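You operate a simulated robot arm through the tools that you are given. There is no shell and no other tool. Be economical: measure what you need, move in short steps, check, and stop when the job is done.

You run a simulated two-armed robot. Do the job below in one go: nothing can be reset, and whatever is moved stays where it is left.

## Task
Carry the white tray with both arms and set it on the top of the red stand.

Only the result counts: the job must be done as asked and must still hold three seconds after the hand-in. Knocking over, shifting, dropping, spilling or breaking anything else fails it.

## Robot
Two 7-joint arms with two-finger parallel grippers on one trunk, on a base that drives. Base frame: it is fixed to the floor where the robot stands at the start and does not move with it; the origin is under the middle of the robot, x ahead of it, y to its left, z up. Lengths are in m, angles in rad, forces in N, time in s.
The left shoulder is at the start at [0.11, 0.169, 1.47], the right one opposite. With the tool pointing down near the work surface each hand reaches from about 0.1 to 0.66 m from the robot's upright axis, wherever it stands, measured 20 degrees to its own side. Places, roughly: top of the red stand [0.8, 2.2, 0.8]. Payload 1.57 kg a hand.
Tool frame (each hand has its own): the origin (TCP) lies between the finger pads and is the grasp point; the fingertips stand 0.03 m ahead of it; z points along the fingers, y is the line along which they close. Largest opening 0.08 m; finger width 0.017, thickness 0.012; the body of the gripper, 0.04 by 0.082 m, starts 0.08 m behind the TCP.
Orientation is told as [roll, pitch, yaw] about the base's x, y, z axes, in that order, counted from this pose: with the fingers straight down and closing along the base's y, the tool's x points along the base's -x, its y along +y and its z along -z.

## Interface
- The arms move only by the tool arm_command. It takes "left_plan", "right_plan" or both (then of equal length, played together; a hand with none holds still); each is text: rows parted by semicolons, each of 7 numbers parted by spaces: the shift along the base's x, y, z in m, then the turn, a rotation vector about the base's x, y, z in rad, then the closure in counts, from 0 (fully open) to 255 (shut). In form: x y z rx ry rz gripper; .... A call has 1 to 12 rows; each row shifts and turns the commanded pose from where the row before left it. A row lasts 0.2 s, in which the tool goes at most 0.05 m and 0.15 rad; a call with a longer step from one row to the next is refused whole, and so is a gripper value outside its range. A pose out of reach is approached as far as the arm can. The call stops where the force on the tool passes 40 N (or 10 N more than at its start, if that is more) or the arm is blocked; 0.2 s more then pass. Each finger travels about 0.072 m/s and halts on what it meets, pressing with about 29 N; the grip force reading is that of the motor and also rises with nothing between the fingers. The clock runs only during rows and for 0.2 s after the last one: add rows that do not move to give the fingers time. The reply holds the time, the measured pose of the TCP, the force on the tool along the base axes, the opening and the grip force, in the units named above and with some noise, with the torque about the TCP (base axes, N m) and any sound that the robot's microphone picked up, and new pictures: "views" is both (left out), scene, wrist or none (wrist: the cameras of the hands that moved).
- Cameras (640 x 400 px; columns grow to the right, rows downward): "scene" is now at [0.1493, -0.0115, 1.6433]; the picture's right is [-0.16, -0.99, 0.00], its down [-0.84, 0.13, -0.53] and it looks along [0.52, -0.08, -0.85] (base axes); focal length 279 px, centre (320, 200). "left" rides on the left gripper at [0.072, 0.007, -0.122] in its tool frame; the picture's right is [-0.09, 1.00, 0.00], its down [-0.84, -0.08, -0.54] and it looks along [-0.54, -0.05, 0.84] (tool axes); focal length 238 px, centre (320, 200). "right" rides on the right gripper at [0.072, -0.007, -0.122] in its tool frame; the picture's right is [0.09, 1.00, 0.00], its down [-0.84, 0.08, -0.54] and it looks along [-0.54, 0.05, 0.84] (tool axes); focal length 238 px, centre (320, 200). There is no depth. A picture from a camera that has moved, and an enlarged one, comes with that camera's place and axes in the base frame and with its lens.
- raise_lower(by): slides the trunk up (or, below 0, down) by that many m; the arms and the scene camera ride with it, the base frame stays. It gives what a move gives, with no picture.
- roll_base(legs): drives the robot by 1 to 6 legs, each [ahead, left, turn to the left] in m, m and rad, along the robot's own axes; the way and the turn of a leg run together, so that a leg with both is an arc; at most 1.5 m and 3.142 rad a leg. The arms and the cameras ride along, it lands a little off, and it stops where it bumps. It gives what a move gives, and a new picture of the scene camera.
- head_to(pan, tilt): turns the head with the scene camera to pan (to the left, within 1.501 rad either way) and tilt (down, from -0.506 to 1.204), counted from straight ahead of the robot. It gives what a move gives, and a new picture of the scene camera.
- zoom(camera, box): a new picture of the part [left, top, right, bottom] of that camera's present view, enlarged. No time passes.
- hand_in(): hands the job in; it is judged then, once.

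Go step by step. Nothing tells you exact positions but the pictures and the camera data: compare them with the known pose of the tool, close in by small moves and look again before you grip or let go. The budget is 120 turns and 260 pictures, counting those below and the enlarged ones. Unless the task says otherwise, let go and move clear before handing in, and close with one line.

The tools are called after ">>>" as a command line: name --argument value ..., lists and objects as JSON in quotes. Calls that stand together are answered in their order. arm_command: Moves the arms, as the interface text tells. Its arguments: {"type":"object","properties":{"left_plan":{"type":"string"},"right_plan":{"type":"string"},"views":{"type":"string","enum":["both","scene","wrist","none"]}},"required":[]} The other tools are called the same way: raise_lower (by) slides the trunk up or down; roll_base (legs) drives the base; head_to (pan, tilt) turns the head that bears the scene camera; zoom (camera, box) takes an enlarged picture of a part of a camera's view; hand_in () hands the job in.

At the start:

```text
time_s: 0.0
left_position: [0.7095, 0.0334, 1.0917]
left_orientation: [-0.001, -0.001, 0.0]
left_ft_force: [-0.7, 0.1, 0.2]
left_ft_torque: [-0.01, -0.03, 0.05]
left_width: 0.08
left_grip_force: 0.1
right_position: [0.5731, -0.4221, 1.035]
right_orientation: [0.001, 0.001, 0.002]
right_ft_force: [-0.2, 0.3, 0.1]
right_ft_torque: [0.04, -0.01, -0.06]
right_width: 0.0802
right_grip_force: 0.1
trunk travel left (down, up): [-0.784, 0.106]
robot x, y, heading: [-0.0002, -0.0039, 0.0]
head pan, tilt: [-0.159, 1.016]
```

scene: 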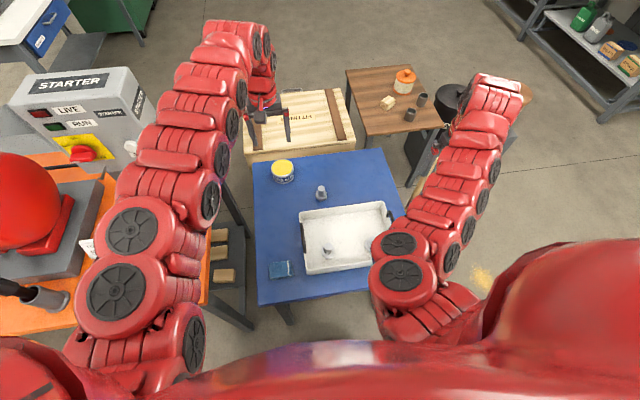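
right: 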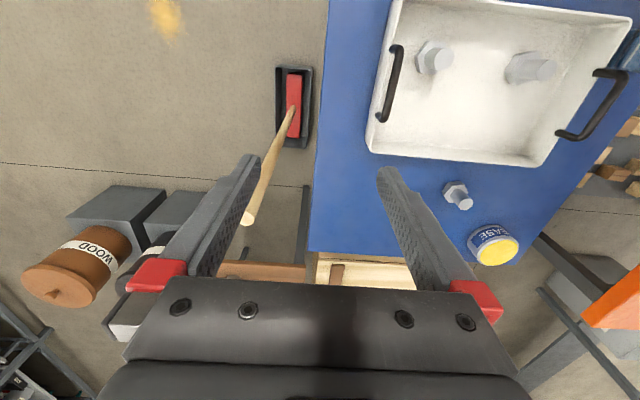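
left: 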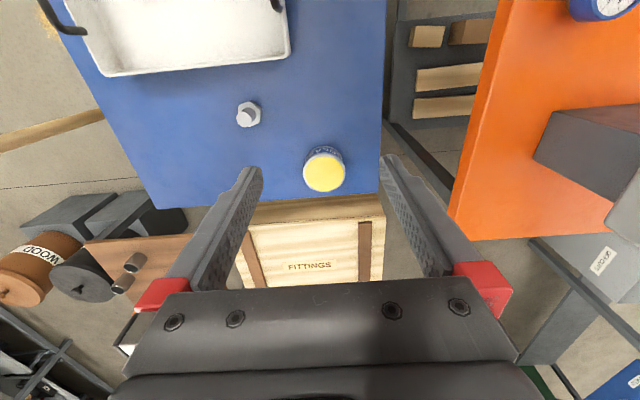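

The tray lies on the blue table with a black handle at each side and loose bolts in it. I'll zoom in to see the handles, and look toward the red stand.

>>> zoom --camera "right" --box '[340, 0, 640, 190]'

>>> zoom --camera "scene" --box '[240, 140, 440, 300]'

>>> head_to --pan 1.2 --tilt 0.5

```text
2.11 times, centred on (490, 95) of right
camera zoom: at [0.501, -0.4274, 1.1579], right [-0.09, 1.0, 0.0], down [0.84, 0.08, 0.54], along [0.54, 0.05, -0.84], focal length 502 px, centre (-38, 421)
```

zoom: 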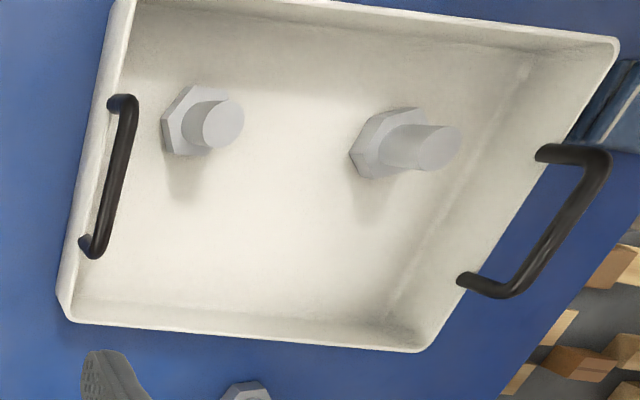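

```text
2.50 times, centred on (340, 220) of scene
camera zoom: at [0.1493, -0.0115, 1.6433], right [-0.16, -0.99, 0.0], down [-0.84, 0.13, -0.53], along [0.52, -0.08, -0.85], focal length 697 px, centre (270, 150)
```

zoom: 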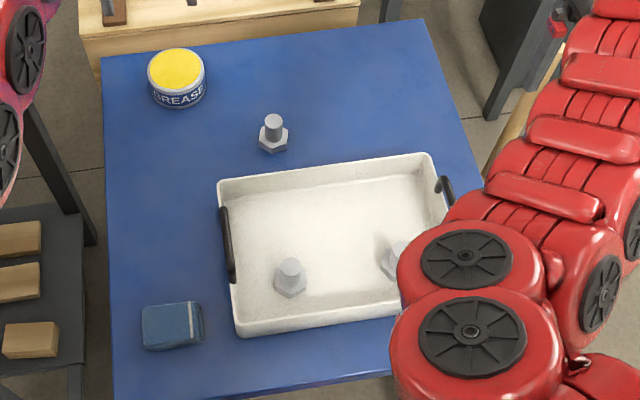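

```text
time_s: 1.5
left_position: [0.71, 0.0343, 1.0913]
left_orientation: [0.0, 0.001, 0.0]
left_ft_force: [-0.2, -0.2, 0.1]
left_ft_torque: [-0.02, -0.01, 0.02]
left_width: 0.08
left_grip_force: 0.1
right_position: [0.5726, -0.422, 1.0358]
right_orientation: [0.001, 0.0, 0.0]
right_ft_force: [0.5, -0.2, -0.7]
right_ft_torque: [0.02, 0.0, 0.0]
right_width: 0.0798
right_grip_force: 0.0
trunk travel left (down, up): [-0.784, 0.106]
robot x, y, heading: [0.0003, 0.002, -0.004]
head pan, tilt: [1.201, 0.499]
camera scene: at [0.1145, 0.0841, 1.6855], right [0.93, -0.36, 0.0], down [-0.17, -0.45, -0.88], along [0.32, 0.82, -0.48], focal length 279 px, centre (320, 200)
```

scene: 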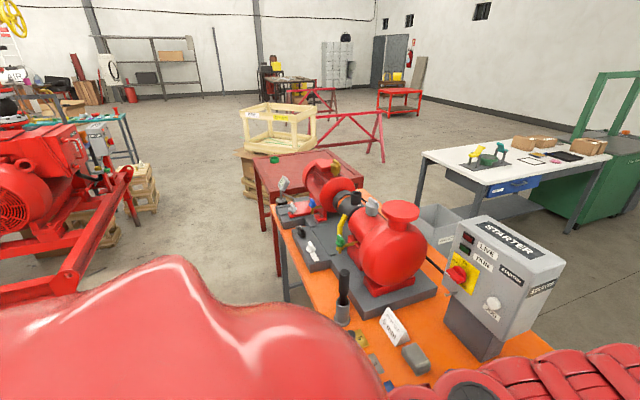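

The red stand is behind the orange bench. I'll zoom on it.

>>> zoom --camera "scene" --box '[220, 100, 420, 225]'

>>> head_to --pan 1.5 --tilt 0.9

```text
3.20 times, centred on (320, 162) of scene
camera zoom: at [0.1145, 0.0841, 1.6855], right [0.93, -0.36, 0.0], down [-0.17, -0.45, -0.88], along [0.32, 0.82, -0.48], focal length 892 px, centre (320, 320)
```

zoom: 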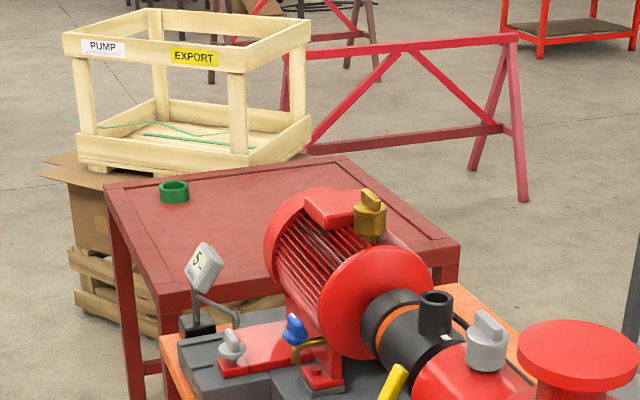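

```text
time_s: 2.4
left_position: [0.7101, 0.0351, 1.0909]
left_orientation: [0.001, 0.002, -0.001]
left_ft_force: [-0.1, 0.2, 0.3]
left_ft_torque: [0.01, -0.01, 0.02]
left_width: 0.0802
left_grip_force: 0.1
right_position: [0.5735, -0.4219, 1.0357]
right_orientation: [0.001, 0.0, 0.0]
right_ft_force: [1.1, -0.4, -0.2]
right_ft_torque: [-0.01, 0.03, -0.02]
right_width: 0.0799
right_grip_force: 0.1
trunk travel left (down, up): [-0.784, 0.106]
robot x, y, heading: [-0.0004, 0.0012, 0.003]
head pan, tilt: [1.499, 0.901]
camera scene: at [0.0869, 0.0747, 1.6517], right [1.0, -0.07, 0.0], down [-0.06, -0.78, -0.62], along [0.04, 0.62, -0.78], focal length 279 px, centre (320, 200)
```

scene: 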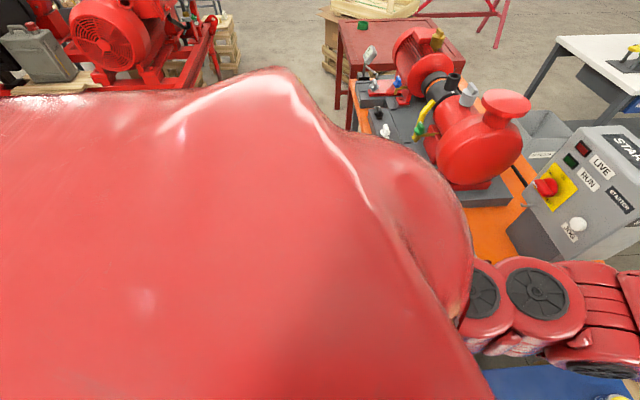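

Tray rim z≈0.76, x 0.44–0.65, y −0.33 to −0.01. Its handle bars run along x and stand upright at about [0.535, −0.014, 0.796] (left) and [0.535, −0.323, 0.796] (right). The stand spans about x 0.41–1.16, y 1.8–2.56, with a green ring near (0.59, 2.46). I'll bring both hands above the handles.

>>> head_to --pan -0.16 --tilt 1.0

>>> arm_command --left_plan "-.0221 -.0061 -.0238 0 0 0 0;-.0221 -.0061 -.0238 0 0 0 0;-.0221 -.0061 -.0238 0 0 0 0;-.0221 -.0061 -.0238 0 0 0 0;-.0221 -.0061 -.0238 0 0 0 0;-.0221 -.0061 -.0238 0 0 0 0;-.0221 -.0061 -.0238 0 0 0 0;-.0221 -.0061 -.0238 0 0 0 0;0 0 0 0 0 0 0;0 0 0 0 0 0 0" --right_plan "-.0047 .0124 -.017 0 0 0 0;-.0047 .0124 -.017 0 0 0 0;-.0047 .0124 -.017 0 0 0 0;-.0047 .0124 -.017 0 0 0 0;-.0047 .0124 -.017 0 0 0 0;-.0047 .0124 -.017 0 0 0 0;-.0047 .0124 -.017 0 0 0 0;-.0047 .0124 -.017 0 0 0 0;0 0 0 0 0 0 0;0 0 0 0 0 0 0"

```text
time_s: 4.1
left_position: [0.7103, 0.0343, 1.0899]
left_orientation: [0.001, 0.0, 0.001]
left_ft_force: [0.4, -0.4, 0.3]
left_ft_torque: [-0.01, 0.0, -0.01]
left_width: 0.0799
left_grip_force: 0.1
right_position: [0.5726, -0.4235, 1.0348]
right_orientation: [-0.001, 0.002, -0.001]
right_ft_force: [0.0, -0.3, -0.4]
right_ft_torque: [-0.02, 0.0, 0.02]
right_width: 0.0801
right_grip_force: 0.0
trunk travel left (down, up): [-0.784, 0.106]
robot x, y, heading: [-0.0006, -0.0011, -0.001]
head pan, tilt: [-0.161, 1.0]
camera scene: at [0.1502, -0.0118, 1.6444], right [-0.16, -0.99, 0.0], down [-0.83, 0.13, -0.54], along [0.53, -0.09, -0.84], focal length 279 px, centre (320, 200)
```

scene: 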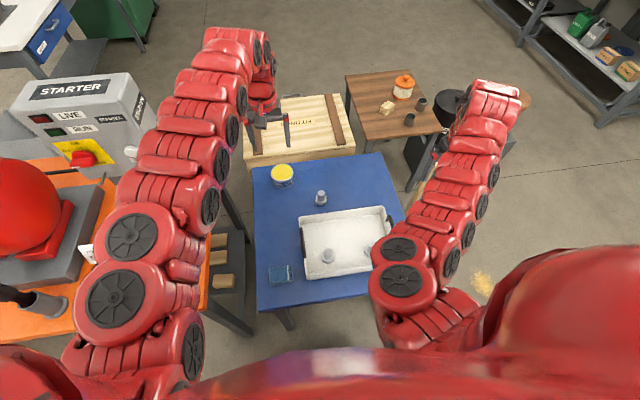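

```text
time_s: 6.3
left_position: [0.5388, -0.0169, 0.8962]
left_orientation: [0.0, 0.002, 0.0]
left_ft_force: [0.3, -0.1, 0.1]
left_ft_torque: [0.0, 0.02, -0.02]
left_width: 0.08
left_grip_force: 0.1
left hand out of reach, approached as far as the arm can: row 6
right_position: [0.5378, -0.3248, 0.8973]
right_orientation: [-0.001, 0.001, 0.0]
right_ft_force: [0.0, 0.6, 1.2]
right_ft_torque: [0.03, -0.05, 0.0]
right_width: 0.0801
right_grip_force: 0.1
right hand out of reach, approached as far as the arm can: row 1
trunk travel left (down, up): [-0.784, 0.106]
robot x, y, heading: [-0.0003, 0.0001, 0.002]
head pan, tilt: [-0.161, 1.0]
camera scene: at [0.1501, -0.0119, 1.6444], right [-0.16, -0.99, 0.0], down [-0.83, 0.13, -0.54], along [0.53, -0.09, -0.84], focal length 279 px, centre (320, 200)
camera right: at [0.4661, -0.3297, 1.0205], right [-0.09, 1.0, 0.0], down [0.84, 0.08, 0.54], along [0.54, 0.05, -0.84], focal length 238 px, centre (320, 200)
camera left: at [0.467, -0.01, 1.0173], right [0.09, 1.0, 0.0], down [0.84, -0.08, 0.54], along [0.54, -0.05, -0.84], focal length 238 px, centre (320, 200)
```

scene: 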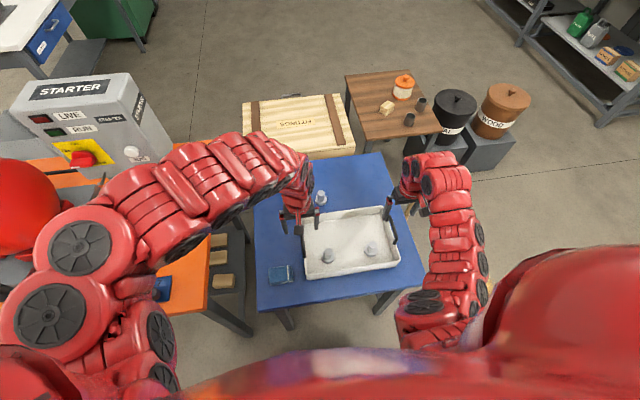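
right: 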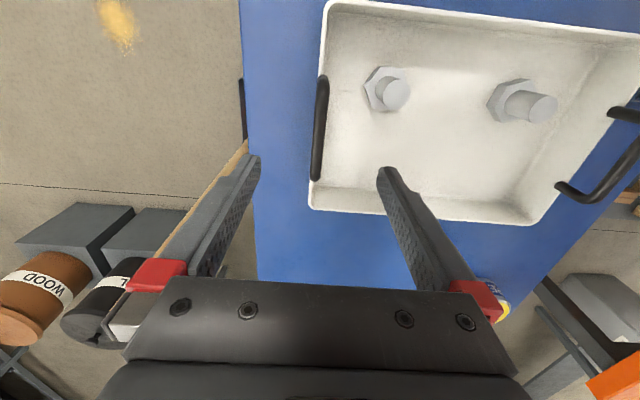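
left: 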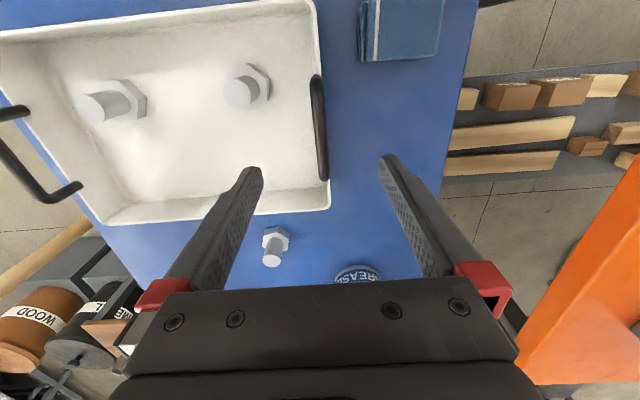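

Handle estimates are confirmed by the wrist views, but the arms are at the edge of reach. I'll strafe the base right by 0.17 m to be symmetric to the tray.

>>> roll_base --legs '[[0, -0.17, 0]]'

```text
time_s: 7.8
left_position: [0.5397, -0.1864, 0.8974]
left_orientation: [0.0, 0.001, 0.001]
left_ft_force: [0.8, 0.2, -0.5]
left_ft_torque: [0.0, 0.0, 0.03]
left_width: 0.0799
left_grip_force: 0.1
right_position: [0.5384, -0.4944, 0.8981]
right_orientation: [-0.002, 0.0, 0.003]
right_ft_force: [0.7, 0.8, -0.2]
right_ft_torque: [-0.02, 0.0, 0.03]
right_width: 0.08
right_grip_force: 0.1
trunk travel left (down, up): [-0.784, 0.106]
robot x, y, heading: [-0.0012, -0.1732, 0.002]
head pan, tilt: [-0.161, 1.0]
camera scene: at [0.1503, -0.1817, 1.6444], right [-0.16, -0.99, 0.0], down [-0.83, 0.13, -0.54], along [0.53, -0.09, -0.84], focal length 279 px, centre (320, 200)
```

scene: 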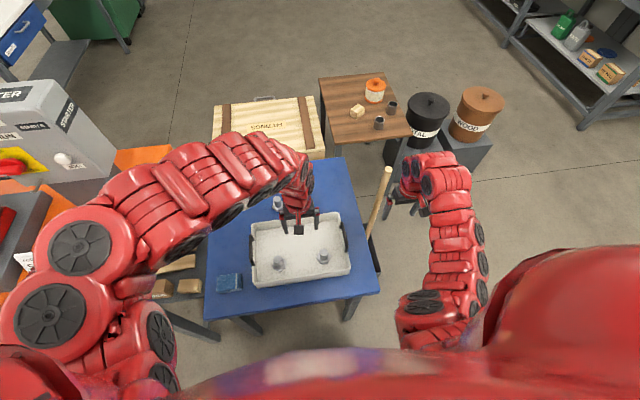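

Now both hands go +0.17 in y, back above the handles, and down a little.

>>> arm_command --left_plan "-.001 .0283 -.003 0 0 0 0;-.001 .0283 -.003 0 0 0 0;-.001 .0283 -.003 0 0 0 0;-.001 .0283 -.003 0 0 0 0;-.001 .0283 -.003 0 0 0 0;-.001 .0283 -.003 0 0 0 0;0 0 0 0 0 0 0;0 0 0 0 0 0 0" --right_plan "-.001 .0283 -.003 0 0 0 0;-.001 .0283 -.003 0 0 0 0;-.001 .0283 -.003 0 0 0 0;-.001 .0283 -.003 0 0 0 0;-.001 .0283 -.003 0 0 0 0;-.001 .0283 -.003 0 0 0 0;0 0 0 0 0 0 0;0 0 0 0 0 0 0"

```text
time_s: 9.6
left_position: [0.5653, -0.022, 0.884]
left_orientation: [0.0, 0.003, 0.001]
left_ft_force: [0.0, -0.8, -0.1]
left_ft_torque: [0.03, 0.01, -0.02]
left_width: 0.0799
left_grip_force: 0.0
left hand out of reach, approached as far as the arm can: row 1, 2, 3, 4, 5
right_position: [0.5343, -0.3247, 0.879]
right_orientation: [0.001, -0.001, 0.004]
right_ft_force: [0.3, 0.3, -1.1]
right_ft_torque: [0.0, 0.03, -0.02]
right_width: 0.08
right_grip_force: 0.1
trunk travel left (down, up): [-0.784, 0.106]
robot x, y, heading: [0.0026, -0.1702, 0.002]
head pan, tilt: [-0.161, 1.0]
camera scene: at [0.1504, -0.1819, 1.6444], right [-0.16, -0.99, 0.0], down [-0.83, 0.13, -0.54], along [0.53, -0.09, -0.84], focal length 279 px, centre (320, 200)
camera right: at [0.4637, -0.3304, 1.0009], right [-0.1, 1.0, 0.0], down [0.84, 0.08, 0.54], along [0.54, 0.05, -0.84], focal length 238 px, centre (320, 200)
camera left: at [0.4939, -0.0151, 1.0041], right [0.09, 1.0, 0.0], down [0.84, -0.08, 0.54], along [0.54, -0.05, -0.84], focal length 238 px, centre (320, 200)
```

scene: 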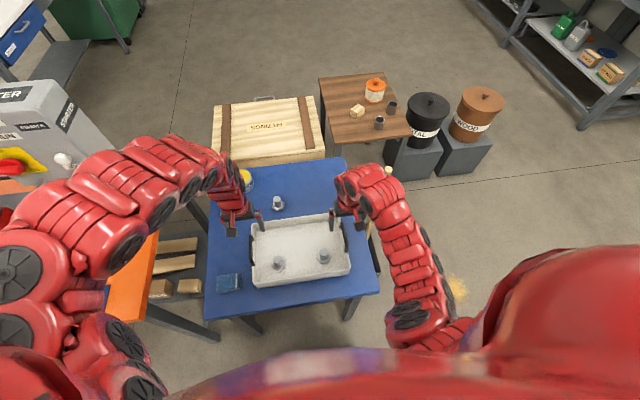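
right: 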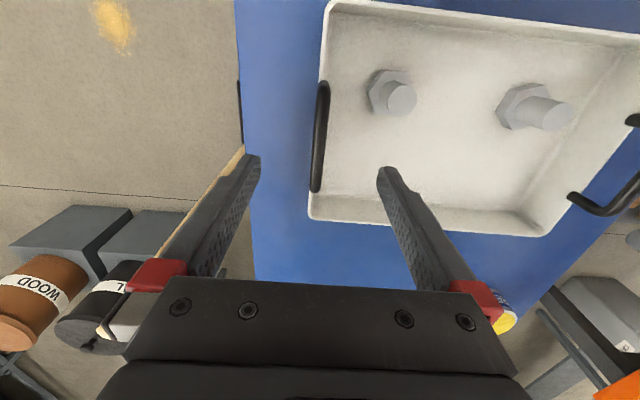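
left: 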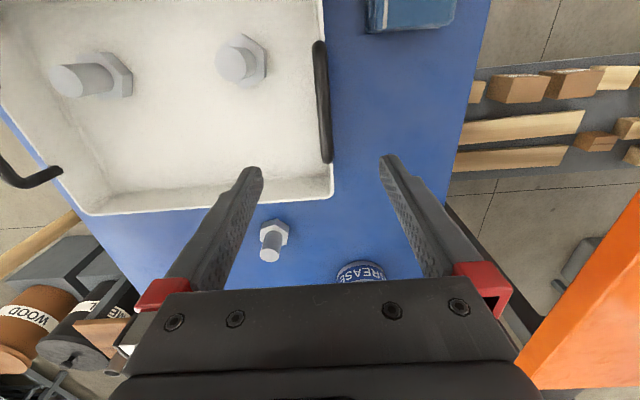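

The left hand lagged (x 0.565, y −0.022). I'll nudge it to (0.532, −0.016) on its own.

>>> arm_command --left_plan "-.011 .002 0 0 0 0 0;-.011 .002 0 0 0 0 0;-.011 .002 0 0 0 0 0;0 0 0 0 0 0 0" --views "wrist"

```text
time_s: 10.6
left_position: [0.5657, -0.0223, 0.8832]
left_orientation: [0.0, 0.003, 0.003]
left_ft_force: [-0.5, 0.6, -0.4]
left_ft_torque: [0.0, 0.02, -0.01]
left_width: 0.0797
left_grip_force: 0.1
left hand out of reach, approached as far as the arm can: row 1, 2, 3
right_position: [0.5353, -0.3252, 0.877]
right_orientation: [-0.001, -0.002, 0.004]
right_ft_force: [-0.5, -0.1, 0.0]
right_ft_torque: [0.01, -0.02, 0.01]
right_width: 0.0801
right_grip_force: 0.1
trunk travel left (down, up): [-0.784, 0.106]
robot x, y, heading: [-0.002, -0.1702, 0.004]
head pan, tilt: [-0.161, 1.0]
camera left: at [0.4939, -0.0155, 1.0042], right [0.09, 1.0, 0.0], down [0.84, -0.08, 0.54], along [0.54, -0.05, -0.84], focal length 238 px, centre (320, 200)
```

left: 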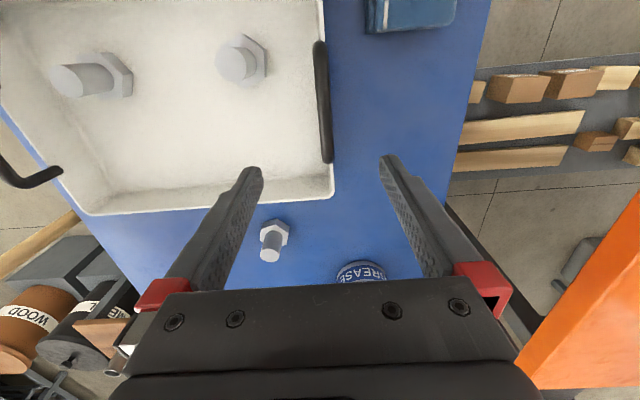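

The left arm is at a joint limit in this posture; the mirrored right arm came from outside and got there fine. I'll lift the left hand, swing it outward, and come back in.

>>> arm_command --left_plan "0 0 .04 0 0 0 0;0 0 .04 0 0 0 0;0 .02 .04 0 0 0 0;0 .04 0 0 0 0 0;0 .04 0 0 0 0 0;0 .04 0 0 0 0 0;0 .02 0 0 0 0 0;0 0 0 0 0 0 0" --views "scene"

```text
time_s: 12.4
left_position: [0.6198, 0.1362, 0.9669]
left_orientation: [0.001, -0.002, 0.001]
left_ft_force: [-0.7, -0.7, -0.5]
left_ft_torque: [-0.02, 0.02, 0.0]
left_width: 0.0799
left_grip_force: 0.0
left hand out of reach, approached as far as the arm can: row 1, 2, 3
right_position: [0.5359, -0.3261, 0.8788]
right_orientation: [0.0, 0.0, 0.004]
right_ft_force: [0.2, 0.4, 1.0]
right_ft_torque: [0.0, -0.02, -0.01]
right_width: 0.0799
right_grip_force: 0.0
trunk travel left (down, up): [-0.784, 0.106]
robot x, y, heading: [0.0022, -0.1683, 0.002]
head pan, tilt: [-0.161, 1.0]
camera scene: at [0.1503, -0.1828, 1.6444], right [-0.16, -0.99, 0.0], down [-0.83, 0.13, -0.54], along [0.53, -0.09, -0.84], focal length 279 px, centre (320, 200)
```

scene: 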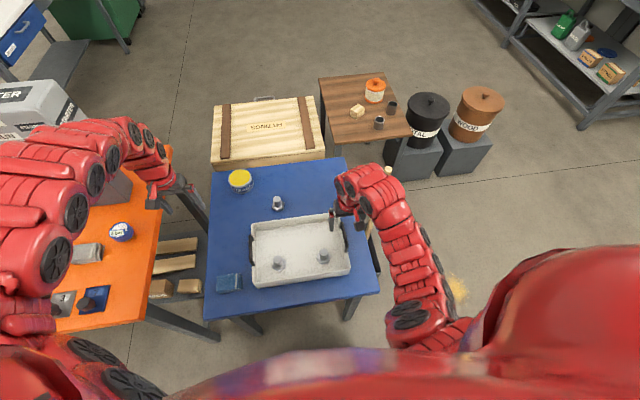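

The left arm's posture wants the hand farther ahead, so I'll back the base up 0.07 m; both hands still stay within 0.66 m reach.

>>> roll_base --legs '[[-0.07, 0, 0]]'

>>> arm_command --left_plan "0 -.03 0 0 0 0 0;0 -.03 0 0 0 0 0;0 -.03 0 0 0 0 0;0 -.03 0 0 0 0 0;0 -.03 -.02 0 0 0 0;0 0 -.03 0 0 0 0;0 0 -.03 0 0 0 0;0 0 0 0 0 0 0" --right_plan ".014 0 0 0 0 0 0;.014 0 0 0 0 0 0;.014 0 0 0 0 0 0;.014 0 0 0 0 0 0;.012 0 0 0 0 0 0;0 0 0 0 0 0 0;0 0 0 0 0 0 0;0 0 0 0 0 0 0"

```text
time_s: 13.4
left_position: [0.5506, 0.1375, 0.9674]
left_orientation: [0.001, 0.001, 0.003]
left_ft_force: [0.5, 0.1, 0.9]
left_ft_torque: [-0.02, -0.04, 0.01]
left_width: 0.0802
left_grip_force: 0.1
right_position: [0.4668, -0.325, 0.8779]
right_orientation: [0.0, 0.001, 0.003]
right_ft_force: [-0.6, 0.3, -0.4]
right_ft_torque: [-0.01, 0.01, -0.01]
right_width: 0.0798
right_grip_force: 0.0
trunk travel left (down, up): [-0.784, 0.106]
robot x, y, heading: [-0.0687, -0.172, 0.007]
head pan, tilt: [-0.161, 1.0]
camera scene: at [0.0826, -0.1824, 1.6442], right [-0.16, -0.99, 0.0], down [-0.83, 0.13, -0.54], along [0.53, -0.08, -0.84], focal length 279 px, centre (320, 200)
```

scene: 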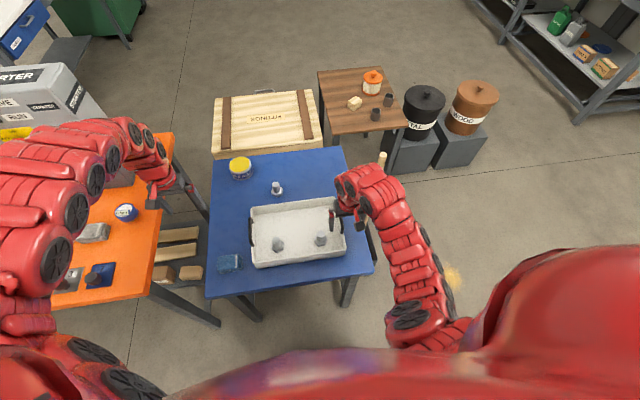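

```text
time_s: 15.2
left_position: [0.5498, -0.0141, 0.8883]
left_orientation: [0.001, -0.001, 0.002]
left_ft_force: [-0.3, 0.5, 0.4]
left_ft_torque: [0.02, 0.02, 0.01]
left_width: 0.0801
left_grip_force: 0.2
right_position: [0.5345, -0.3258, 0.878]
right_orientation: [0.0, -0.001, 0.002]
right_ft_force: [0.8, -0.1, 0.6]
right_ft_torque: [0.03, 0.01, 0.01]
right_width: 0.08
right_grip_force: 0.0
trunk travel left (down, up): [-0.784, 0.106]
robot x, y, heading: [-0.0656, -0.1737, 0.009]
head pan, tilt: [-0.161, 1.0]
camera scene: at [0.0809, -0.1825, 1.6445], right [-0.16, -0.99, 0.0], down [-0.83, 0.13, -0.54], along [0.53, -0.08, -0.84], focal length 279 px, centre (320, 200)
camera right: at [0.4631, -0.3306, 1.0013], right [-0.1, 1.0, 0.0], down [0.84, 0.08, 0.54], along [0.54, 0.05, -0.84], focal length 238 px, centre (320, 200)
camera left: at [0.4787, -0.007, 1.0084], right [0.09, 1.0, 0.0], down [0.84, -0.08, 0.54], along [0.54, -0.05, -0.84], focal length 238 px, centre (320, 200)
```

scene: 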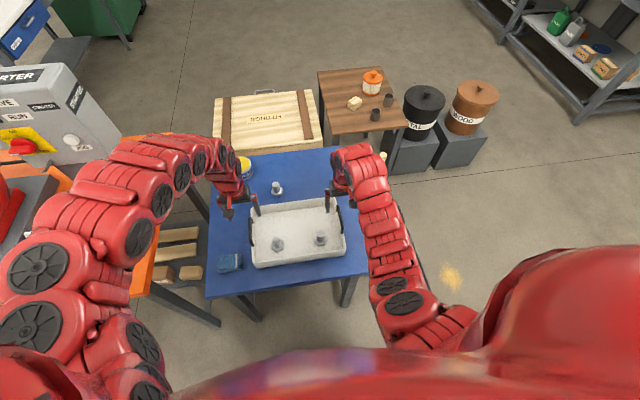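
right: 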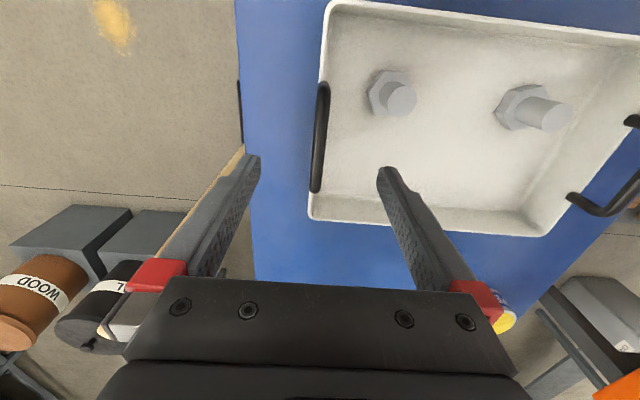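
left: 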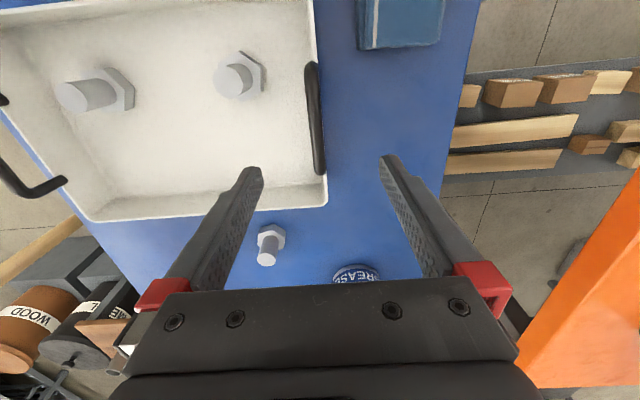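

Both hands are aligned in y. Left goes 0.018 back in x, and both descend to z≈0.815.

>>> arm_command --left_plan "-.009 0 -.01 0 0 0 0;-.009 0 -.02 0 0 0 0;0 0 -.02 0 0 0 0;0 0 -.023 0 0 0 0;0 0 0 0 0 0 0" --right_plan "-.002 0 -.01 0 0 0 0;0 0 -.018 0 0 0 0;0 0 -.018 0 0 0 0;0 0 -.018 0 0 0 0;0 0 0 0 0 0 0" --views "wrist"

```text
time_s: 16.4
left_position: [0.5326, -0.0132, 0.8135]
left_orientation: [-0.001, 0.0, 0.004]
left_ft_force: [-0.4, -0.2, 0.5]
left_ft_torque: [0.03, -0.03, 0.02]
left_width: 0.08
left_grip_force: 0.1
right_position: [0.5322, -0.325, 0.816]
right_orientation: [0.0, -0.001, 0.002]
right_ft_force: [-0.1, -0.4, -0.4]
right_ft_torque: [0.02, -0.03, 0.02]
right_width: 0.08
right_grip_force: 0.1
trunk travel left (down, up): [-0.784, 0.106]
robot x, y, heading: [-0.0683, -0.1694, 0.004]
head pan, tilt: [-0.161, 1.0]
camera right: at [0.4616, -0.3312, 0.9378], right [-0.1, 1.0, 0.0], down [0.84, 0.08, 0.54], along [0.54, 0.05, -0.84], focal length 238 px, centre (320, 200)
camera left: at [0.4605, -0.0069, 0.935], right [0.09, 1.0, 0.0], down [0.84, -0.07, 0.54], along [0.54, -0.05, -0.84], focal length 238 px, centre (320, 200)
```

right: 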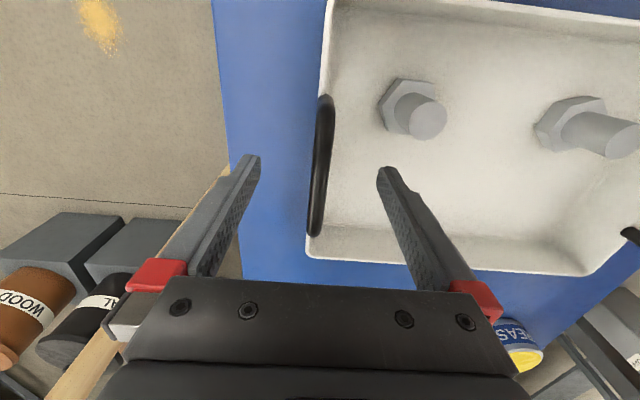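
left: 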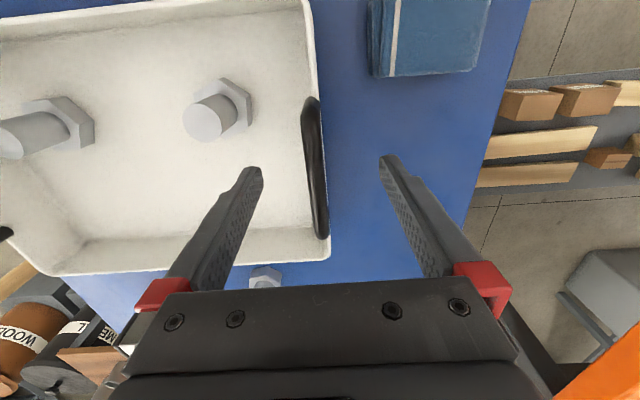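

Bar height is about 0.79. Lower to TCP z 0.80, with a small −3 mm y correction on the left, then close.

>>> arm_command --left_plan "0 -.003 -.0135 0 0 0 0;0 0 0 0 0 0 0;0 0 0 0 0 0 100;0 0 0 0 0 0 200;0 0 0 0 0 0 255;0 0 0 0 0 0 255;0 0 0 0 0 0 255" --right_plan "0 0 -.016 0 0 0 0;0 0 0 0 0 0 0;0 0 0 0 0 0 100;0 0 0 0 0 0 200;0 0 0 0 0 0 255;0 0 0 0 0 0 255;0 0 0 0 0 0 255"

```text
time_s: 18.0
left_position: [0.5336, -0.016, 0.8001]
left_orientation: [0.0, 0.001, 0.006]
left_ft_force: [0.3, 5.6, 0.0]
left_ft_torque: [0.01, -0.08, -0.12]
left_width: 0.0115
left_grip_force: 29.2
right_position: [0.5335, -0.3262, 0.7988]
right_orientation: [-0.001, 0.0, 0.004]
right_ft_force: [1.2, -5.1, 0.0]
right_ft_torque: [-0.02, -0.11, -0.11]
right_width: 0.0114
right_grip_force: 29.3
trunk travel left (down, up): [-0.784, 0.106]
robot x, y, heading: [-0.0692, -0.1698, 0.0]
head pan, tilt: [-0.161, 1.0]
camera scene: at [0.0819, -0.1824, 1.6444], right [-0.16, -0.99, 0.0], down [-0.83, 0.13, -0.54], along [0.53, -0.08, -0.84], focal length 279 px, centre (320, 200)
camera right: at [0.462, -0.3312, 0.9213], right [-0.1, 1.0, 0.0], down [0.84, 0.08, 0.54], along [0.54, 0.05, -0.84], focal length 238 px, centre (320, 200)
camera left: at [0.4611, -0.0096, 0.9215], right [0.09, 1.0, 0.0], down [0.84, -0.07, 0.54], along [0.54, -0.05, -0.84], focal length 238 px, centre (320, 200)
```

scene: 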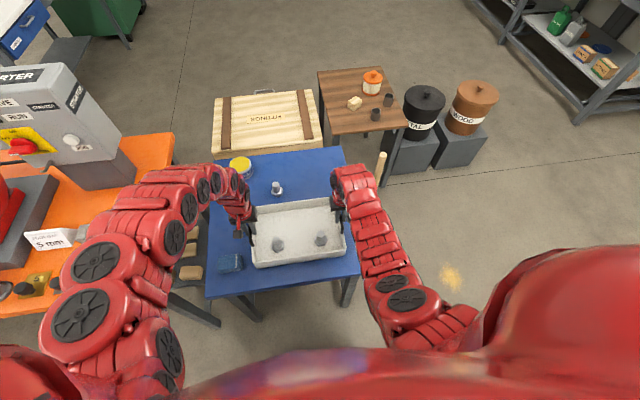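
right: 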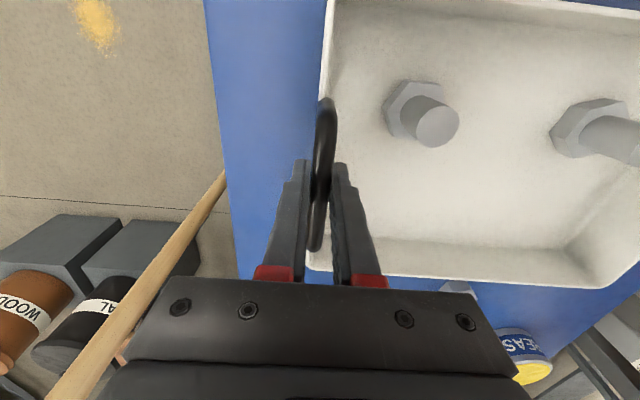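
left: 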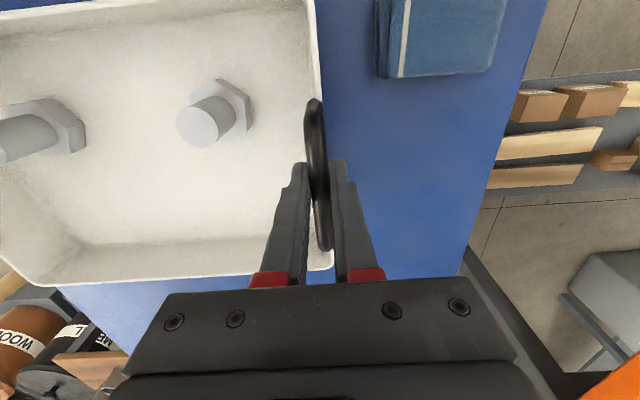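

Both handles are gripped (11.5 mm). Lift slowly a little with both arms and check.

>>> arm_command --left_plan "0 0 .008 0 0 0 255;0 0 .008 0 0 0 255;0 0 .012 0 0 0 255;0 0 .012 0 0 0 255;0 0 0 0 0 0 255" --right_plan "0 0 .008 0 0 0 255;0 0 .008 0 0 0 255;0 0 .012 0 0 0 255;0 0 .012 0 0 0 255;0 0 0 0 0 0 255"

```text
time_s: 19.2
left_position: [0.5337, -0.0161, 0.8408]
left_orientation: [-0.001, 0.002, 0.002]
left_ft_force: [-0.7, 11.3, -3.1]
left_ft_torque: [0.0, -0.65, -0.1]
left_width: 0.0116
left_grip_force: 29.5
right_position: [0.534, -0.3263, 0.8385]
right_orientation: [-0.002, 0.0, 0.006]
right_ft_force: [0.6, -11.1, -4.3]
right_ft_torque: [-0.07, 0.61, -0.09]
right_width: 0.0115
right_grip_force: 28.8
trunk travel left (down, up): [-0.784, 0.106]
robot x, y, heading: [-0.0652, -0.1699, 0.003]
head pan, tilt: [-0.161, 1.0]
camera scene: at [0.0829, -0.1823, 1.6442], right [-0.16, -0.99, 0.0], down [-0.83, 0.13, -0.54], along [0.53, -0.09, -0.84], focal length 279 px, centre (320, 200)
camera right: at [0.4622, -0.3318, 0.9606], right [-0.1, 1.0, 0.0], down [0.84, 0.08, 0.54], along [0.54, 0.05, -0.84], focal length 238 px, centre (320, 200)
camera left: at [0.4622, -0.0101, 0.9619], right [0.09, 1.0, 0.0], down [0.84, -0.07, 0.54], along [0.54, -0.05, -0.84], focal length 238 px, centre (320, 200)
```

scene: 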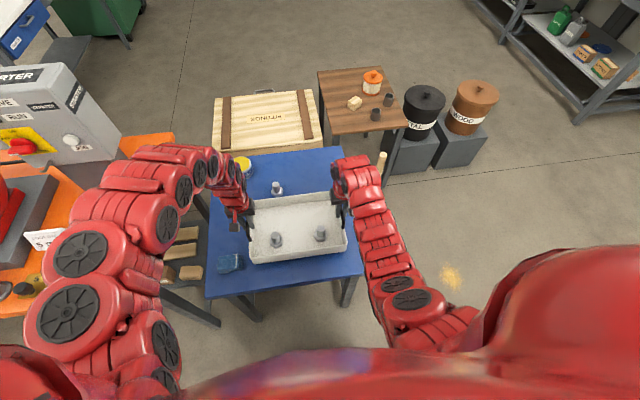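
right: 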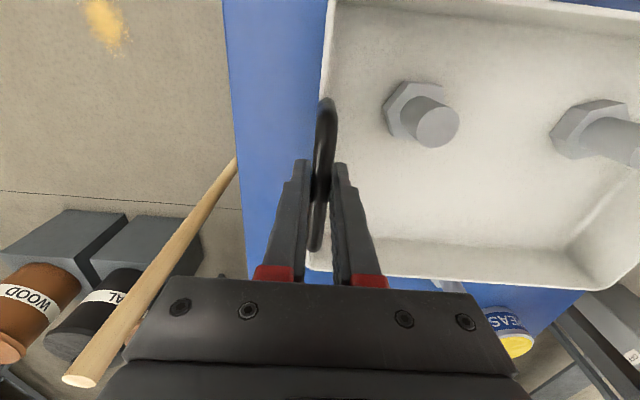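
left: 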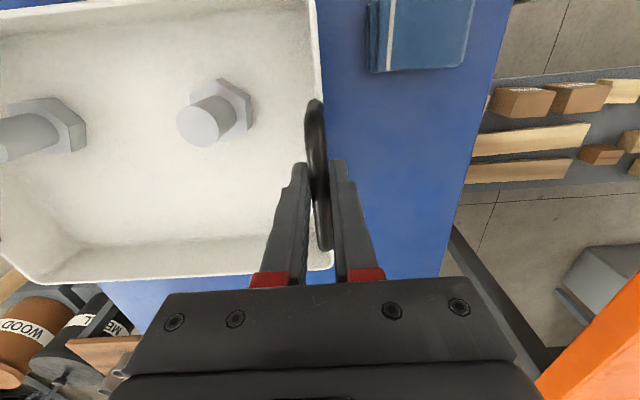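

The tray hangs level. I'll relieve the side squeeze by 1 mm each, lift more by arm, then raise the trunk.

>>> arm_command --left_plan "0 .0005 .012 0 0 0 255;0 .0005 .015 0 0 0 255;0 0 .015 0 0 0 255;0 0 .015 0 0 0 255;0 0 .013 0 0 0 255;0 0 0 0 0 0 255" --right_plan "0 -.0005 .012 0 0 0 255;0 -.0005 .015 0 0 0 255;0 0 .015 0 0 0 255;0 0 .015 0 0 0 255;0 0 .015 0 0 0 255;0 0 0 0 0 0 255" --views "none"

>>> raise_lower --by 0.09

>>> head_to --pan 0.4 --tilt 0.9

```text
time_s: 20.6
left_position: [0.5336, -0.0164, 0.9105]
left_orientation: [-0.001, 0.003, 0.003]
left_ft_force: [-1.9, 5.4, -3.7]
left_ft_torque: [0.01, -0.2, -0.21]
left_width: 0.0115
left_grip_force: 29.1
right_position: [0.5335, -0.3265, 0.911]
right_orientation: [0.0, 0.002, 0.005]
right_ft_force: [1.0, -4.1, -3.7]
right_ft_torque: [0.04, 0.16, -0.21]
right_width: 0.0112
right_grip_force: 29.0
trunk travel left (down, up): [-0.784, 0.106]
robot x, y, heading: [-0.0697, -0.1715, 0.002]
head pan, tilt: [-0.161, 1.0]
```

```text
time_s: 21.8
left_position: [0.534, -0.0154, 1.0012]
left_orientation: [0.0, 0.001, 0.002]
left_ft_force: [-0.9, 1.8, -2.9]
left_ft_torque: [0.0, 0.03, -0.19]
left_width: 0.0116
left_grip_force: 29.4
right_position: [0.5335, -0.3266, 1.0004]
right_orientation: [0.0, 0.002, 0.003]
right_ft_force: [1.7, -3.1, -4.9]
right_ft_torque: [-0.04, -0.03, -0.17]
right_width: 0.0115
right_grip_force: 29.0
trunk travel left (down, up): [-0.874, 0.016]
robot x, y, heading: [-0.0732, -0.1677, 0.006]
head pan, tilt: [-0.161, 1.0]
```

```text
time_s: 22.8
left_position: [0.5335, -0.016, 1.001]
left_orientation: [0.001, 0.002, 0.003]
left_ft_force: [-0.6, 2.3, -3.7]
left_ft_torque: [0.03, 0.07, -0.18]
left_width: 0.0116
left_grip_force: 28.8
right_position: [0.533, -0.3264, 0.9999]
right_orientation: [0.0, 0.001, 0.003]
right_ft_force: [1.0, -2.3, -3.2]
right_ft_torque: [-0.02, -0.09, -0.2]
right_width: 0.0117
right_grip_force: 28.8
trunk travel left (down, up): [-0.874, 0.016]
robot x, y, heading: [-0.069, -0.169, 0.005]
head pan, tilt: [0.4, 0.901]
camera scene: at [0.0832, -0.1421, 1.7415], right [0.39, -0.92, 0.0], down [-0.72, -0.31, -0.62], along [0.57, 0.24, -0.78], focal length 279 px, centre (320, 200)
```

scene: 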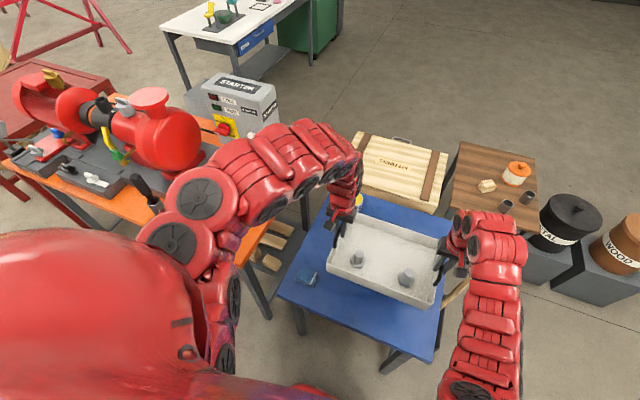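

Tray is up at z≈1.0, level. Before backing off, I'll look to both sides for obstacles.

>>> head_to --pan 1.5 --tilt 0.35

>>> head_to --pan -1.5 --tilt 0.5

```text
time_s: 24.1
left_position: [0.5348, -0.016, 1.0018]
left_orientation: [-0.001, 0.003, 0.003]
left_ft_force: [-1.4, -0.3, -3.9]
left_ft_torque: [0.01, 0.01, -0.17]
left_width: 0.0114
left_grip_force: 29.3
right_position: [0.5335, -0.3268, 1.0002]
right_orientation: [0.001, 0.002, 0.003]
right_ft_force: [1.7, -0.5, -3.2]
right_ft_torque: [-0.03, -0.02, -0.23]
right_width: 0.0115
right_grip_force: 29.2
trunk travel left (down, up): [-0.874, 0.016]
robot x, y, heading: [-0.0713, -0.1699, 0.003]
head pan, tilt: [1.499, 0.351]
camera scene: at [0.0204, -0.0787, 1.7891], right [1.0, -0.07, 0.0], down [-0.02, -0.34, -0.94], along [0.07, 0.94, -0.34], focal length 279 px, centre (320, 200)
```

scene: 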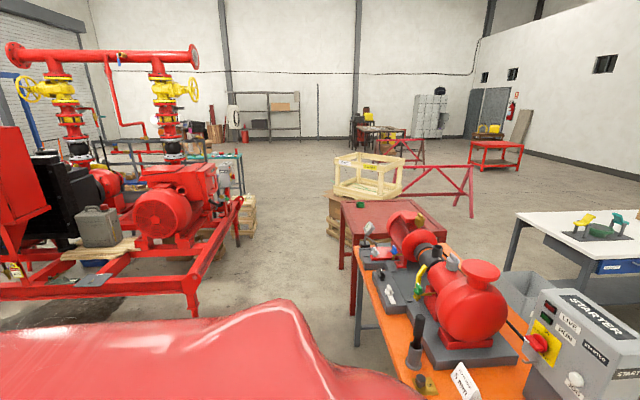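

```text
time_s: 26.7
left_position: [0.5334, -0.0163, 1.0018]
left_orientation: [-0.001, 0.003, 0.004]
left_ft_force: [-1.7, -1.3, -4.3]
left_ft_torque: [0.0, -0.03, -0.14]
left_width: 0.0113
left_grip_force: 29.2
right_position: [0.5326, -0.3259, 1.0009]
right_orientation: [0.001, 0.001, 0.004]
right_ft_force: [1.3, 1.0, -3.5]
right_ft_torque: [-0.01, -0.03, -0.23]
right_width: 0.0115
right_grip_force: 29.2
trunk travel left (down, up): [-0.874, 0.016]
robot x, y, heading: [-0.0677, -0.1675, 0.008]
head pan, tilt: [-1.499, 0.499]
camera scene: at [0.0207, -0.2623, 1.7754], right [-1.0, -0.07, 0.0], down [-0.04, 0.48, -0.88], along [0.07, -0.88, -0.48], focal length 279 px, centre (320, 200)
```

scene: 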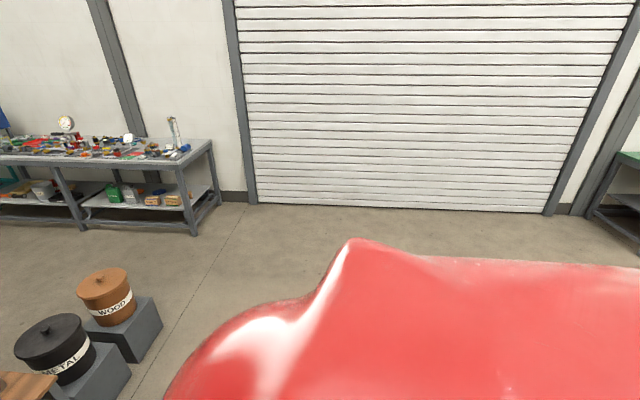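

The route is clear: back up to x≈−0.47, strafe left past the bench (which begins at x≈0.38), staying off the skid (x<−0.95). First, back up.

>>> roll_base --legs '[[-0.4, 0, 0]]'

>>> head_to --pan 1.1 --tilt 0.7

```text
time_s: 29.1
left_position: [0.161, -0.0223, 1.0035]
left_orientation: [-0.002, -0.001, -0.002]
left_ft_force: [-2.2, 0.1, -2.9]
left_ft_torque: [-0.04, 0.01, -0.18]
left_width: 0.0115
left_grip_force: 29.2
right_position: [0.1595, -0.3311, 1.0019]
right_orientation: [-0.002, -0.003, -0.002]
right_ft_force: [0.7, -1.2, -3.0]
right_ft_torque: [-0.04, -0.12, -0.18]
right_width: 0.0115
right_grip_force: 29.5
trunk travel left (down, up): [-0.874, 0.016]
robot x, y, heading: [-0.4377, -0.1725, -0.004]
head pan, tilt: [-1.499, 0.499]
stopped in leg 1: the robot was blocked; the commanded pose is now the measured one
camera scene: at [-0.3556, -0.2646, 1.7758], right [-1.0, -0.07, 0.0], down [-0.03, 0.48, -0.88], along [0.06, -0.88, -0.48], focal length 279 px, centre (320, 200)
```

scene: 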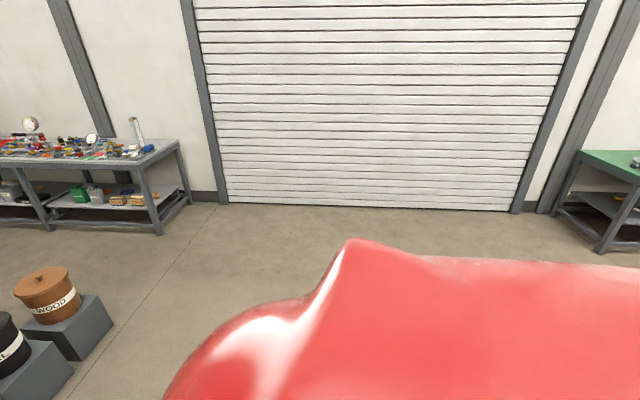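

```text
time_s: 31.5
left_position: [0.1648, -0.0217, 1.0001]
left_orientation: [-0.001, 0.002, -0.002]
left_ft_force: [-0.4, 0.0, -4.1]
left_ft_torque: [0.05, 0.05, -0.12]
left_width: 0.0113
left_grip_force: 29.1
right_position: [0.1617, -0.3323, 0.9997]
right_orientation: [-0.002, 0.003, -0.003]
right_ft_force: [1.2, -0.5, -3.6]
right_ft_torque: [0.0, -0.06, -0.15]
right_width: 0.0117
right_grip_force: 29.5
trunk travel left (down, up): [-0.874, 0.016]
robot x, y, heading: [-0.4405, -0.1712, 0.002]
head pan, tilt: [1.1, 0.7]
camera scene: at [-0.3173, -0.0985, 1.7577], right [0.89, -0.46, 0.0], down [-0.29, -0.57, -0.76], along [0.35, 0.68, -0.64], focal length 279 px, centre (320, 200)
```

scene: 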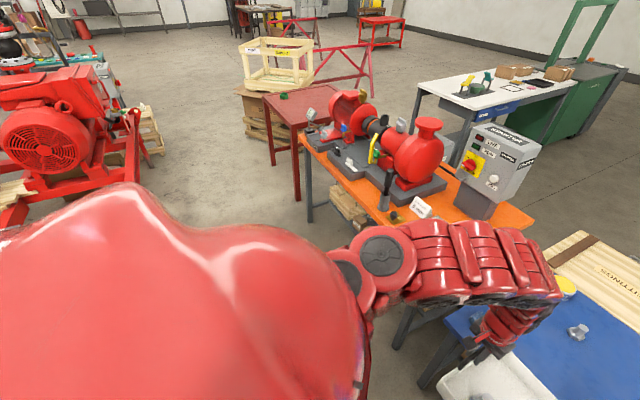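

Something behind blocked the base at x≈−0.44. I'll look to both rear sides.

>>> head_to --pan 1.5 --tilt 0.1

>>> head_to --pan -1.5 --tilt 0.1

```text
time_s: 32.5
left_position: [0.1653, -0.0222, 1.0021]
left_orientation: [-0.002, 0.001, -0.003]
left_ft_force: [-0.7, 0.2, -3.4]
left_ft_torque: [-0.01, -0.01, -0.15]
left_width: 0.0115
left_grip_force: 28.5
right_position: [0.1622, -0.3307, 1.0003]
right_orientation: [-0.001, 0.002, -0.003]
right_ft_force: [0.8, -0.9, -3.2]
right_ft_torque: [0.01, -0.02, -0.13]
right_width: 0.0117
right_grip_force: 28.5
trunk travel left (down, up): [-0.874, 0.016]
robot x, y, heading: [-0.4391, -0.1747, 0.002]
head pan, tilt: [1.499, 0.099]
camera scene: at [-0.3491, -0.0823, 1.8124], right [1.0, -0.07, 0.0], down [-0.01, -0.1, -0.99], along [0.07, 0.99, -0.1], focal length 279 px, centre (320, 200)
```

scene: 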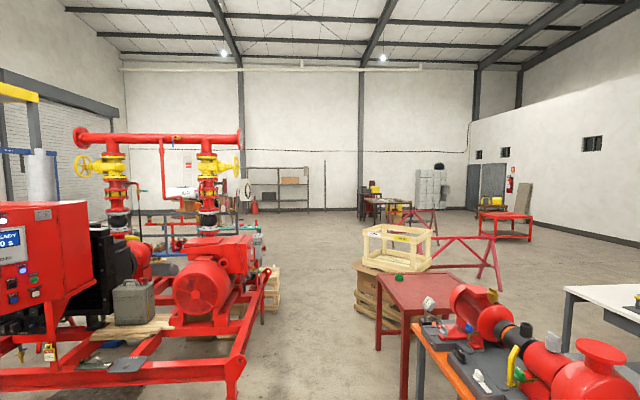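

```text
time_s: 35.1
left_position: [0.1649, -0.0213, 1.0017]
left_orientation: [-0.002, 0.003, -0.002]
left_ft_force: [-1.1, 0.0, -3.2]
left_ft_torque: [-0.01, 0.04, -0.17]
left_width: 0.0115
left_grip_force: 28.7
right_position: [0.1627, -0.3309, 0.9997]
right_orientation: [-0.002, 0.003, -0.001]
right_ft_force: [2.1, 0.2, -3.6]
right_ft_torque: [-0.05, -0.1, -0.17]
right_width: 0.0114
right_grip_force: 29.5
trunk travel left (down, up): [-0.874, 0.016]
robot x, y, heading: [-0.4377, -0.1779, -0.002]
head pan, tilt: [-1.499, 0.099]
camera scene: at [-0.3493, -0.2659, 1.8125], right [-1.0, -0.07, 0.0], down [-0.01, 0.1, -0.99], along [0.07, -0.99, -0.1], focal length 279 px, centre (320, 200)
```

scene: 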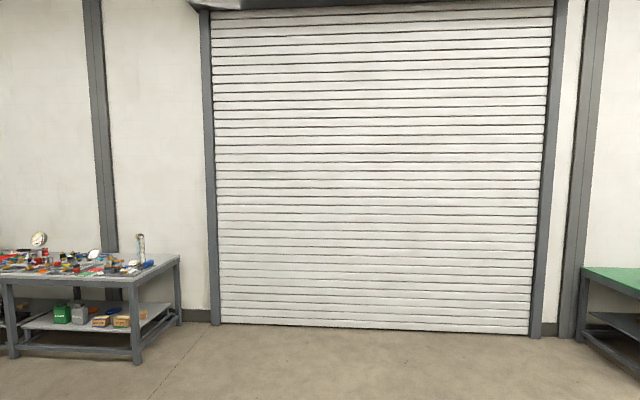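

Something unseen is right behind, so I'll edge 2 cm ahead, then strafe left with the tray passing just clear of the bench edge (x≈0.37), and check.

>>> roll_base --legs '[[0.02, 0, 0], [0, 0.8, 0]]'

>>> head_to --pan 0.8 --tilt 0.8

```text
time_s: 39.8
left_position: [0.1878, 0.784, 1.0017]
left_orientation: [0.0, 0.001, -0.005]
left_ft_force: [-1.1, 1.4, -2.3]
left_ft_torque: [-0.03, -0.14, -0.2]
left_width: 0.0115
left_grip_force: 28.3
right_position: [0.1844, 0.4726, 1.0006]
right_orientation: [0.0, 0.002, -0.004]
right_ft_force: [1.3, -0.8, -4.4]
right_ft_torque: [0.01, 0.1, -0.18]
right_width: 0.0115
right_grip_force: 29.2
trunk travel left (down, up): [-0.874, 0.016]
robot x, y, heading: [-0.4149, 0.633, -0.008]
head pan, tilt: [-1.499, 0.099]
camera scene: at [-0.3267, 0.5408, 1.8125], right [-1.0, -0.07, 0.0], down [-0.01, 0.1, -0.99], along [0.07, -0.99, -0.1], focal length 279 px, centre (320, 200)
```

scene: 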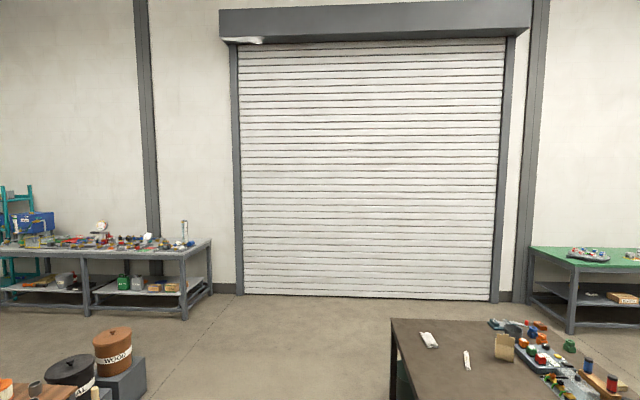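

```text
time_s: 41.9
left_position: [0.1896, 0.784, 1.0011]
left_orientation: [-0.002, 0.001, -0.003]
left_ft_force: [-0.9, 0.6, -2.7]
left_ft_torque: [0.01, 0.01, -0.17]
left_width: 0.0116
left_grip_force: 29.1
right_position: [0.1851, 0.4729, 0.9998]
right_orientation: [-0.002, 0.002, -0.009]
right_ft_force: [1.2, 0.7, -3.3]
right_ft_torque: [0.01, -0.04, -0.16]
right_width: 0.0116
right_grip_force: 29.1
trunk travel left (down, up): [-0.874, 0.016]
robot x, y, heading: [-0.4102, 0.6328, -0.009]
head pan, tilt: [0.799, 0.799]
camera scene: at [-0.2762, 0.6907, 1.7494], right [0.71, -0.7, 0.0], down [-0.5, -0.51, -0.7], along [0.49, 0.5, -0.72], focal length 279 px, centre (320, 200)
```

scene: 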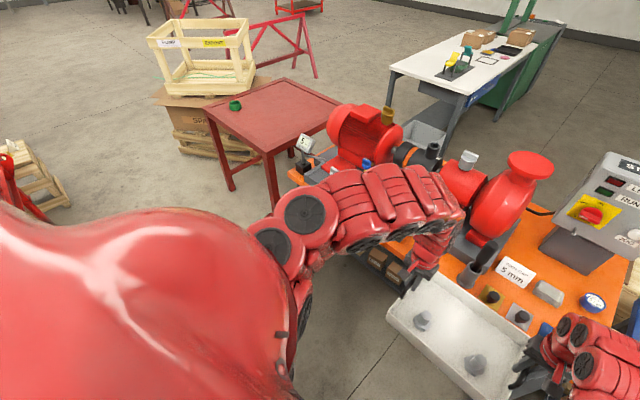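

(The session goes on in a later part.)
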